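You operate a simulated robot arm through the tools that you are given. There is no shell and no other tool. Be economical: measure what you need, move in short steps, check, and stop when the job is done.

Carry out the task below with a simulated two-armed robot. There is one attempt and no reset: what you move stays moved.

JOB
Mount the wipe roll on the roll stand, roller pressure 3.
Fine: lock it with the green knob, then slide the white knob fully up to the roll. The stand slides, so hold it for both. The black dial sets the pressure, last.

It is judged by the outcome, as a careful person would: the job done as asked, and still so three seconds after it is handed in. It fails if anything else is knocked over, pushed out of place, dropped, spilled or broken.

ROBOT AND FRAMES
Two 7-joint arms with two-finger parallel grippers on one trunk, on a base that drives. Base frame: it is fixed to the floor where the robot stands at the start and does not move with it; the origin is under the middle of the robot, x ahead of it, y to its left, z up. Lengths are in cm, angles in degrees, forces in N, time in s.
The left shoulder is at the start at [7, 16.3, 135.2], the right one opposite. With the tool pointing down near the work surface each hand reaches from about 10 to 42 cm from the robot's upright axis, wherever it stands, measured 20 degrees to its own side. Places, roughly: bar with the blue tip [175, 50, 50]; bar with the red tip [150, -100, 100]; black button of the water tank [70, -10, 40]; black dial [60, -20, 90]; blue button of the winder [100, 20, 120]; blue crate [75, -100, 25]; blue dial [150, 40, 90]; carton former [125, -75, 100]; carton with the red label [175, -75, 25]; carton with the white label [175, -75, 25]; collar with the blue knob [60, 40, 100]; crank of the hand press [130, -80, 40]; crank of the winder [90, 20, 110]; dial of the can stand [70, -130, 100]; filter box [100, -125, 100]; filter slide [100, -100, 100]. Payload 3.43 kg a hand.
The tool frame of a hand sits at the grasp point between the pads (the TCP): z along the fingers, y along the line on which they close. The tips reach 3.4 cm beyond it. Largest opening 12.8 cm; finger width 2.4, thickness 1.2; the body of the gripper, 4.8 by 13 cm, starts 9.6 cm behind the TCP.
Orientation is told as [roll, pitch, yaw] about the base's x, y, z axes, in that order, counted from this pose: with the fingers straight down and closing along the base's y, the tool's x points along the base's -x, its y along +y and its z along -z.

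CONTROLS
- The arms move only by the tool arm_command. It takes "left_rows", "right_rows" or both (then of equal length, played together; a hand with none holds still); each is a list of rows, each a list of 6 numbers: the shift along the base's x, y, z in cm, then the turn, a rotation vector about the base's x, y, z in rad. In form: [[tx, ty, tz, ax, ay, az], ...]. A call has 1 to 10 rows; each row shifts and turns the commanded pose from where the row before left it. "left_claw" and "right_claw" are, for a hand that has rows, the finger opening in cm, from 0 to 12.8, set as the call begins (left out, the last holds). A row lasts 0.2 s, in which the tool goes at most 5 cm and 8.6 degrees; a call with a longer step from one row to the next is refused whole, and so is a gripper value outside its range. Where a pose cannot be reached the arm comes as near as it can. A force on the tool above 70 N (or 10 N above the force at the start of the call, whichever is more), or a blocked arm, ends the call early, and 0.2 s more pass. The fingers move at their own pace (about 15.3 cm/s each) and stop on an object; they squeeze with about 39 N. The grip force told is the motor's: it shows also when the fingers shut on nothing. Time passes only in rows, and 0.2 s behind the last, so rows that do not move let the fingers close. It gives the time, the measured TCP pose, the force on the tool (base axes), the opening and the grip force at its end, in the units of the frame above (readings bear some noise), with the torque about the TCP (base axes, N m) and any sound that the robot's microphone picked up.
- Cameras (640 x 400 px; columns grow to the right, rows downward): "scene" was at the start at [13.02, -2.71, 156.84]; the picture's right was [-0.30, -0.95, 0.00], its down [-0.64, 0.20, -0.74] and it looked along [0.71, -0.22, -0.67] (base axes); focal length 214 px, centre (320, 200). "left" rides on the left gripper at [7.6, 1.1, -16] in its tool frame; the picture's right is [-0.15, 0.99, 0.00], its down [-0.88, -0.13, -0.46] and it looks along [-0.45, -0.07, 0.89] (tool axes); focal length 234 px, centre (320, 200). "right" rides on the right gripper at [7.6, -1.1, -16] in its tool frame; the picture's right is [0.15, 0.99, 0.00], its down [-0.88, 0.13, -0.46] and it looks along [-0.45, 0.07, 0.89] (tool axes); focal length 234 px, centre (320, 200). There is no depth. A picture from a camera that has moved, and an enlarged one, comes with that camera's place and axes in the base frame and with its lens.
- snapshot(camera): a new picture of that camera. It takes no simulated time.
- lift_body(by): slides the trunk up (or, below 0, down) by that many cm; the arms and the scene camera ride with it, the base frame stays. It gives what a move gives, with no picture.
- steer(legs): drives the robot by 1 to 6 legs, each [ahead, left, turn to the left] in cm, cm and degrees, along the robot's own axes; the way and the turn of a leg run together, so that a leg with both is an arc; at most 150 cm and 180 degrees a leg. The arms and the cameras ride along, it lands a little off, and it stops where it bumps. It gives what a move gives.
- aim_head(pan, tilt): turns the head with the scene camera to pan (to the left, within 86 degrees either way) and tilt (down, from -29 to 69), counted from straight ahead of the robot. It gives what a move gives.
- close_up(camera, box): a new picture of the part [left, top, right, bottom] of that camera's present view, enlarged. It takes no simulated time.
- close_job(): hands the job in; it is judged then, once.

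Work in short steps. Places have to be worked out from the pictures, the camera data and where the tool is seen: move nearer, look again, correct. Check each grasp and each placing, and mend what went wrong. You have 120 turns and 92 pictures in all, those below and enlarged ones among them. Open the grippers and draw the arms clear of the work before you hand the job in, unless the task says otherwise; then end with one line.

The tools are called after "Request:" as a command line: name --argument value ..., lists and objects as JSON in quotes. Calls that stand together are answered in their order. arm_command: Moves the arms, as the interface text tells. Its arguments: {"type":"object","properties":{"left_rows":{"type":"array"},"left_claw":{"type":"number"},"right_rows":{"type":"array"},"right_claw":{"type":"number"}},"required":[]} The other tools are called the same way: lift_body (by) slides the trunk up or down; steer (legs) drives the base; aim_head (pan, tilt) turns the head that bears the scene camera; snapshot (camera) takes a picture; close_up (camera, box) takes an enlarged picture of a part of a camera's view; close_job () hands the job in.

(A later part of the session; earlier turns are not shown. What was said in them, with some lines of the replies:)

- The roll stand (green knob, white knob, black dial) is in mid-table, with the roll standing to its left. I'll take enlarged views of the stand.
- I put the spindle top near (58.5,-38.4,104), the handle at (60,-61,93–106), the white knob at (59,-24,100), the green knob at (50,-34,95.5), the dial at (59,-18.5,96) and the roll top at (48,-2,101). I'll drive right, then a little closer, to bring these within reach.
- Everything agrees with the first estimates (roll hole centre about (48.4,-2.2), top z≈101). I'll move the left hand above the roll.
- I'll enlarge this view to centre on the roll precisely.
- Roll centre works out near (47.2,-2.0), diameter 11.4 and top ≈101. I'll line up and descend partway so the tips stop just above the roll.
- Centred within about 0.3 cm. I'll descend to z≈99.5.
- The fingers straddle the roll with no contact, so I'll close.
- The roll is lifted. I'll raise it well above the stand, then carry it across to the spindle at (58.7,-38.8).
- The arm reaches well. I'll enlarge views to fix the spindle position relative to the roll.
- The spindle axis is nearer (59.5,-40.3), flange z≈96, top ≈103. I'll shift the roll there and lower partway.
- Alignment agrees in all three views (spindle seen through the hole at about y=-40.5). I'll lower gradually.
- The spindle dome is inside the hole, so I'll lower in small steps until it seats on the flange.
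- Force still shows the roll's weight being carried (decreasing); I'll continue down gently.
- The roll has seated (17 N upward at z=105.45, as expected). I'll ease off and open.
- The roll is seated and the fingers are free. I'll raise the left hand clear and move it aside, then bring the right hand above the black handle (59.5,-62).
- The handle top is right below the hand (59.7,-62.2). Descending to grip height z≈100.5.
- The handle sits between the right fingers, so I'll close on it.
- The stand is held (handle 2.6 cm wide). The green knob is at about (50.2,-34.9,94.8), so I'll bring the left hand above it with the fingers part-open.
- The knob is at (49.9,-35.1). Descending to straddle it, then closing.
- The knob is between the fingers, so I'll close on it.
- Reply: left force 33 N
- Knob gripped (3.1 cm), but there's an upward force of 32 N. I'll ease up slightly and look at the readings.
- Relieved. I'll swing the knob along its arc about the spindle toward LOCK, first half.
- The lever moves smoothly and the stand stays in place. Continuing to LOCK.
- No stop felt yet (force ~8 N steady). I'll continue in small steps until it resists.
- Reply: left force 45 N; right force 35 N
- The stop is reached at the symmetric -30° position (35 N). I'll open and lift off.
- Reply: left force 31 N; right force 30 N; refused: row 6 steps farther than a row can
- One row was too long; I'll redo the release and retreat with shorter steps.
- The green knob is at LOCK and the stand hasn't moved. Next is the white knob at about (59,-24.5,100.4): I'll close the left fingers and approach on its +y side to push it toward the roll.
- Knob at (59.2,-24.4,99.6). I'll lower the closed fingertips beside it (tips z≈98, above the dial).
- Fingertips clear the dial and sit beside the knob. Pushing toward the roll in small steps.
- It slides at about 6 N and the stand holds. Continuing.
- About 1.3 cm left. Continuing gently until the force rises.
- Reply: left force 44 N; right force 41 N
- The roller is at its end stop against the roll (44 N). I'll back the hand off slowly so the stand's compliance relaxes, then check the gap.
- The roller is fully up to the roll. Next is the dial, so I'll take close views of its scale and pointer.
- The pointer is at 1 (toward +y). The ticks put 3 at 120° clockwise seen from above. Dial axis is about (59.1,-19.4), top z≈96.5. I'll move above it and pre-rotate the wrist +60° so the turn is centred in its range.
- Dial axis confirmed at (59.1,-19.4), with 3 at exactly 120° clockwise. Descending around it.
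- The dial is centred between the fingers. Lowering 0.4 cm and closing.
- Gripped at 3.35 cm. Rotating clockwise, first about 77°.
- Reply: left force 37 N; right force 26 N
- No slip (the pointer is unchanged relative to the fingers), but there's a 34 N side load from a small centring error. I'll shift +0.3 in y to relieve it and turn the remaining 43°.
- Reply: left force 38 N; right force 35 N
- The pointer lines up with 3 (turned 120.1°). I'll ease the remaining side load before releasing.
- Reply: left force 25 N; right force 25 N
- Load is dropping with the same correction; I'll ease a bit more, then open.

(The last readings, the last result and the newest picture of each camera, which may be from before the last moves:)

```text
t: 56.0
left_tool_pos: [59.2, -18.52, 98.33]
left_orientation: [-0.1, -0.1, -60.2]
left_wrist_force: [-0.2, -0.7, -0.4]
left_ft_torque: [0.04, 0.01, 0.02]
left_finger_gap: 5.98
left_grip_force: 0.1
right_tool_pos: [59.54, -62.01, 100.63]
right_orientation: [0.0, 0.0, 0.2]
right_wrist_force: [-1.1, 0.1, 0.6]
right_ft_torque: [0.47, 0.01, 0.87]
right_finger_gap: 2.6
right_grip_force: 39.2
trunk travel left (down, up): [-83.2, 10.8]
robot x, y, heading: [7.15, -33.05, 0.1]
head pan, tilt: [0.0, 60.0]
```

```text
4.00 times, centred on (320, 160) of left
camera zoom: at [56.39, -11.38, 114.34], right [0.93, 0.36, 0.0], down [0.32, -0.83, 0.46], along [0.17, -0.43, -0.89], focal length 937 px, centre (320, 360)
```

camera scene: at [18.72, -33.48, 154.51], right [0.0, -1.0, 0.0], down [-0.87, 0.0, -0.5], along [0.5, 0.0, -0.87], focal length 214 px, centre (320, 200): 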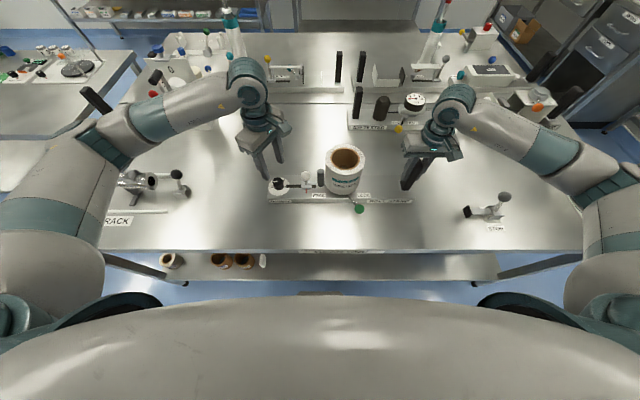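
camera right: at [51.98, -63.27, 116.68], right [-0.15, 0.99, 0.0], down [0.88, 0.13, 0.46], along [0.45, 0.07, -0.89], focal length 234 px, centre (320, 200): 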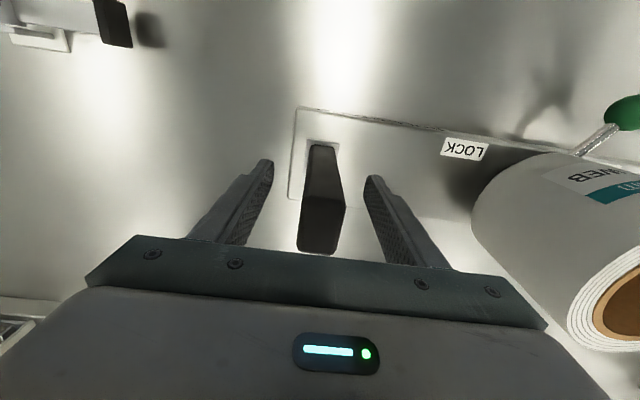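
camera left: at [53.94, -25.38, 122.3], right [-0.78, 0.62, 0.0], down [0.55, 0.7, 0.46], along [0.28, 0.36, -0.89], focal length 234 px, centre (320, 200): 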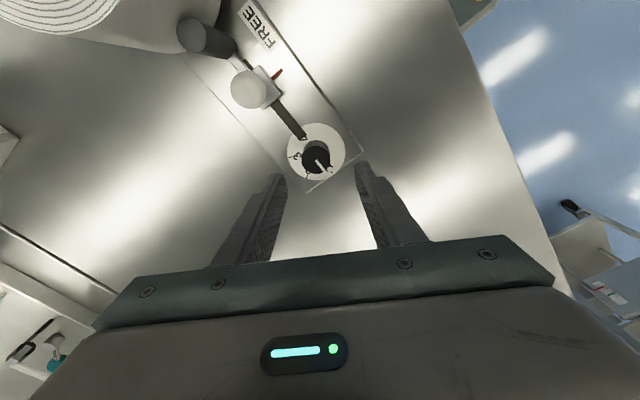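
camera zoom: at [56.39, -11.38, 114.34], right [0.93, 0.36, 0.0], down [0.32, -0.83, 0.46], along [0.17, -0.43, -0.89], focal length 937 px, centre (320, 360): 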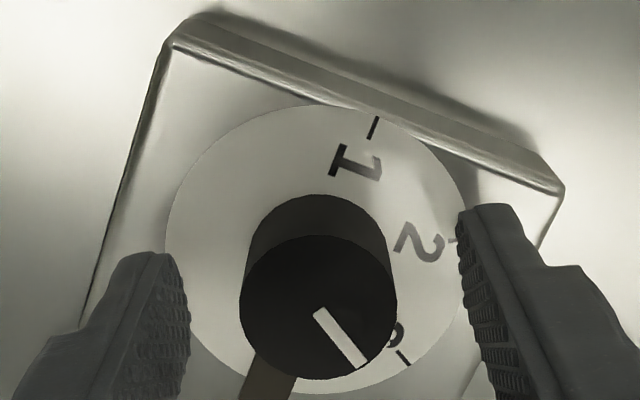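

Released with the pointer toward 3. I'll raise the left hand clear and check all settings from above.

Request:
arm_command --left_rows '[[0, 0, 2.5, 0, 0, 0], [0, 0, 4, 0, 0, 0], [0, 0, 4, 0, 0, 0], [0, 0, 4, 0, 0, 0.149], [-3, 3, 0, 0, 0, 0.149], [-3, 3, 0, 0, 0, 0.149], [-3, 3, 0, 0, 0, 0.149], [0, 0, 0, 0, 0, 0.149], [0, 0, 0, 0, 0, 0.149], [0, 0, 0, 0, 0, 0]]'

Request:
close_up --camera "scene" --box '[260, 165, 300, 199]'

Request:
close_up --camera "scene" --box '[260, 110, 436, 220]'

Request:
snapshot --camera "left"

```text
t: 58.2
left_tool_pos: [50.38, -9.64, 112.7]
left_orientation: [0.0, 0.0, -8.9]
left_wrist_force: [0.4, 0.4, 0.4]
left_ft_torque: [-0.02, -0.02, 0.02]
left_finger_gap: 6.01
left_grip_force: 0.0
right_tool_pos: [59.62, -62.19, 100.79]
right_orientation: [0.0, -0.1, 0.1]
right_wrist_force: [-0.2, -2.7, -0.6]
right_ft_torque: [0.5, -0.3, 0.08]
right_finger_gap: 2.61
right_grip_force: 39.4
trunk travel left (down, up): [-83.2, 10.8]
robot x, y, heading: [7.18, -33.07, -0.0]
head pan, tilt: [0.0, 60.0]
```

```text
11.76 times, centred on (280, 182) of scene
camera zoom: at [18.72, -33.49, 154.51], right [0.0, -1.0, 0.0], down [-0.87, 0.0, -0.5], along [0.5, 0.0, -0.87], focal length 2523 px, centre (791, 412)
```

zoom: 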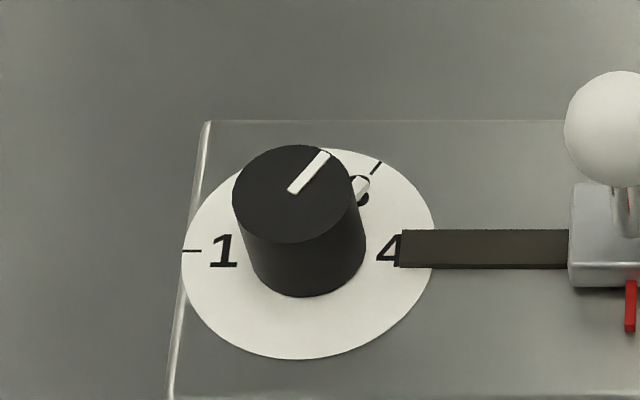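

```text
3.64 times, centred on (348, 165) of scene
camera zoom: at [18.72, -33.49, 154.51], right [0.0, -1.0, 0.0], down [-0.87, 0.0, -0.5], along [0.5, 0.0, -0.87], focal length 780 px, centre (218, 327)
```

zoom: 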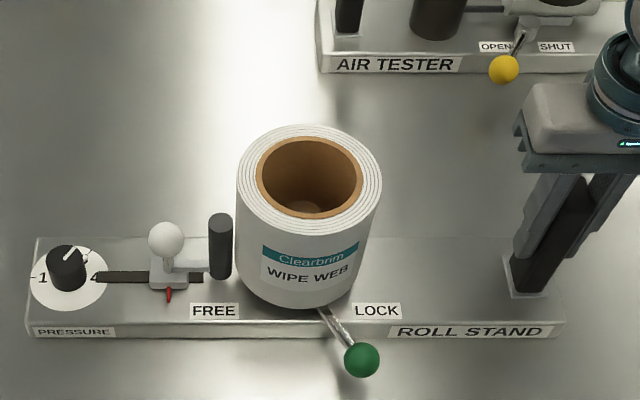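

```text
23 pictures are left
camera left: at [42.91, -7.33, 128.7], right [0.3, 0.95, 0.0], down [0.85, -0.27, 0.46], along [0.44, -0.14, -0.89], focal length 234 px, centre (320, 200)
```

left: 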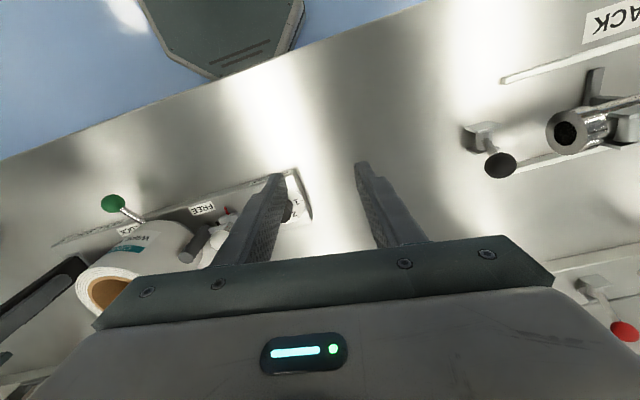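

The dial reads 3 and the lever is at LOCK. I'll check the roller-to-roll contact more closely.

Request:
close_up --camera "scene" --box '[296, 150, 344, 192]'

Request:
close_up --camera "left" --box '[80, 180, 260, 300]'

Request:
snapshot --camera "right"

```text
9.52 times, centred on (320, 171) of scene
camera zoom: at [18.72, -33.49, 154.51], right [0.0, -1.0, 0.0], down [-0.87, 0.0, -0.5], along [0.5, 0.0, -0.87], focal length 2043 px, centre (320, 476)
```

zoom: 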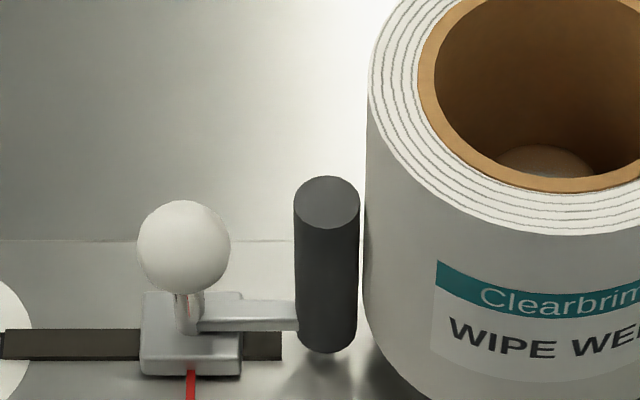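

```text
3.33 times, centred on (170, 240) of left
camera zoom: at [42.91, -7.33, 128.7], right [0.3, 0.95, 0.0], down [0.85, -0.27, 0.46], along [0.44, -0.14, -0.89], focal length 781 px, centre (820, 67)
```

zoom: 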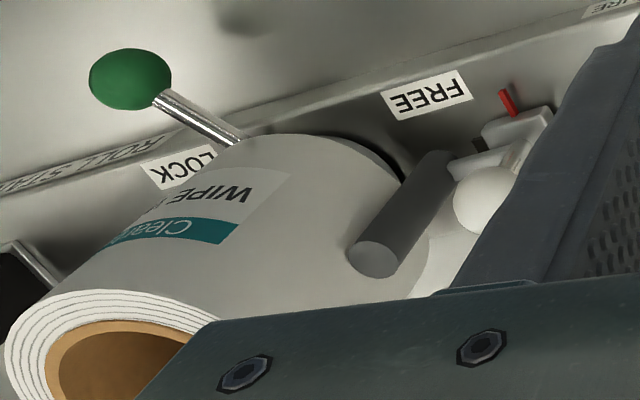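

```text
20 pictures are left
camera right: at [52.0, -63.31, 116.69], right [-0.15, 0.99, 0.0], down [0.88, 0.13, 0.46], along [0.45, 0.07, -0.89], focal length 234 px, centre (320, 200)
```

right: 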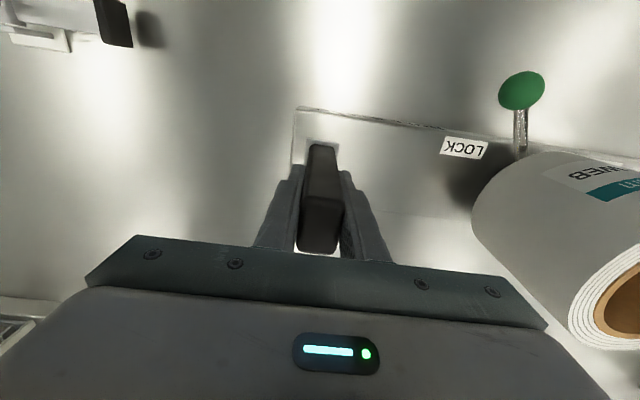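

The roller sits against the roll to within view accuracy, and it met a hard stop earlier (44 N against about 6 N sliding friction), so it is fully up. I'll release the handle and raise the right hand straight up.

Request:
arm_command --right_rows '[[0, 0, 0, 0, 0, 0], [0, 0, 0, 0, 0, 0], [0, 0, 0, 0, 0, 0]]' --right_claw 7

Request:
arm_command --right_rows '[[0, 0, 2, 0, 0, 0], [0, 0, 4, 0, 0, 0], [0, 0, 4, 0, 0, 0], [0, 0, 4, 0, 0, 0], [0, 0, 4, 0, 0, 0], [-3, -3, 2, 0, 0, 0], [-3, -3, 2, 0, 0, 0], [-3, -3, 0, 0, 0, 0], [-3, -3, 0, 0, 0, 0], [0, 0, 0, 0, 0, 0]]' --left_rows '[[-2, 1, 3, 0, 0, 0], [-2, 1, 3, 0, 0, 0], [-1, 1, 3, 0, 0, 0], [0, 0, 0, 0, 0, 0], [0, 0, 0, 0, 0, 0], [0, 0, 0, 0, 0, 0], [0, 0, 0, 0, 0, 0], [0, 0, 0, 0, 0, 0], [0, 0, 0, 0, 0, 0], [0, 0, 0, 0, 0, 0]]'

Request:
snapshot --camera "scene"

Request:
close_up --camera "scene" --box '[260, 110, 436, 220]'

```text
t: 59.0
left_tool_pos: [50.36, -9.52, 112.73]
left_orientation: [0.0, 0.0, -9.0]
left_wrist_force: [-0.4, -0.1, 0.2]
left_ft_torque: [-0.02, -0.01, -0.03]
left_finger_gap: 6.0
left_grip_force: 0.1
right_tool_pos: [59.51, -62.05, 100.8]
right_orientation: [0.0, 0.0, 0.1]
right_wrist_force: [-0.1, -0.3, -0.3]
right_ft_torque: [0.0, -0.01, 0.01]
right_finger_gap: 6.99
right_grip_force: 0.1
trunk travel left (down, up): [-83.2, 10.8]
robot x, y, heading: [6.82, -33.0, 0.1]
head pan, tilt: [0.0, 60.0]
```

```text
t: 61.2
left_tool_pos: [45.27, -6.57, 121.55]
left_orientation: [-0.1, 0.1, -9.0]
left_wrist_force: [0.5, -0.1, -0.4]
left_ft_torque: [-0.02, 0.02, 0.02]
left_finger_gap: 5.99
left_grip_force: 0.1
right_tool_pos: [47.43, -74.36, 122.85]
right_orientation: [0.0, -0.1, 0.1]
right_wrist_force: [-0.1, 0.3, 0.1]
right_ft_torque: [-0.04, 0.05, 0.02]
right_finger_gap: 7.03
right_grip_force: 0.1
trunk travel left (down, up): [-83.2, 10.8]
robot x, y, heading: [6.82, -33.33, 0.3]
head pan, tilt: [0.0, 60.0]
```

```text
19 pictures are left
camera scene: at [18.79, -33.37, 154.51], right [0.0, -1.0, 0.0], down [-0.87, 0.0, -0.5], along [0.5, 0.0, -0.87], focal length 214 px, centre (320, 200)
```

scene: 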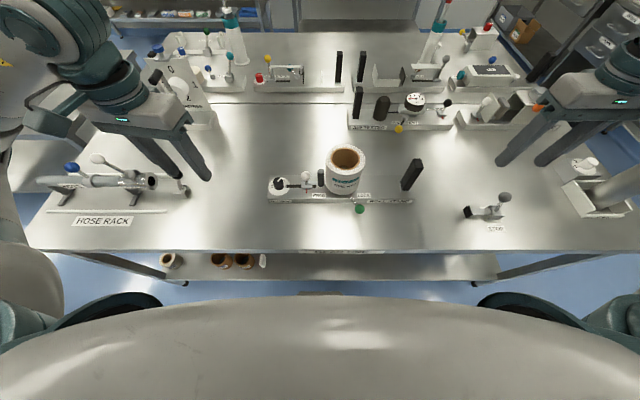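

```text
3.64 times, centred on (348, 165) of scene
camera zoom: at [18.79, -33.37, 154.51], right [0.0, -1.0, 0.0], down [-0.87, 0.0, -0.5], along [0.5, 0.0, -0.87], focal length 780 px, centre (218, 327)
```

zoom: 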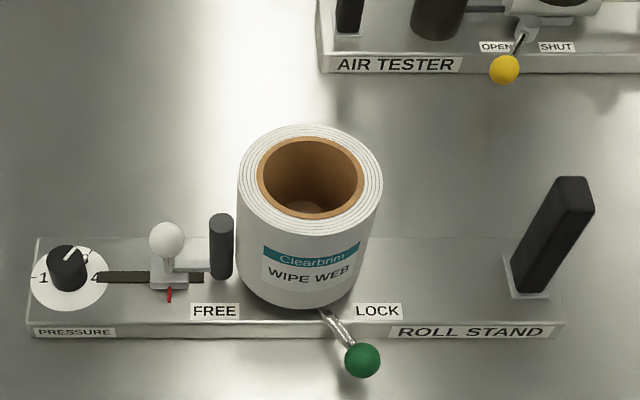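

The roll is on the spindle, the green knob is at LOCK, the roller is up to the roll and the dial is at 3. The stand is in place and both hands are clear, so I'm handing in.

Request:
close_job

```text
The job is handed in.
```

The wipe roll is mounted on the stand and locked with the green knob, the white knob is slid to its stop at the roll, and the pressure dial is at 3; the last pictures show a gap of about 2 mm between roller and roll, near the limit of what they can show.
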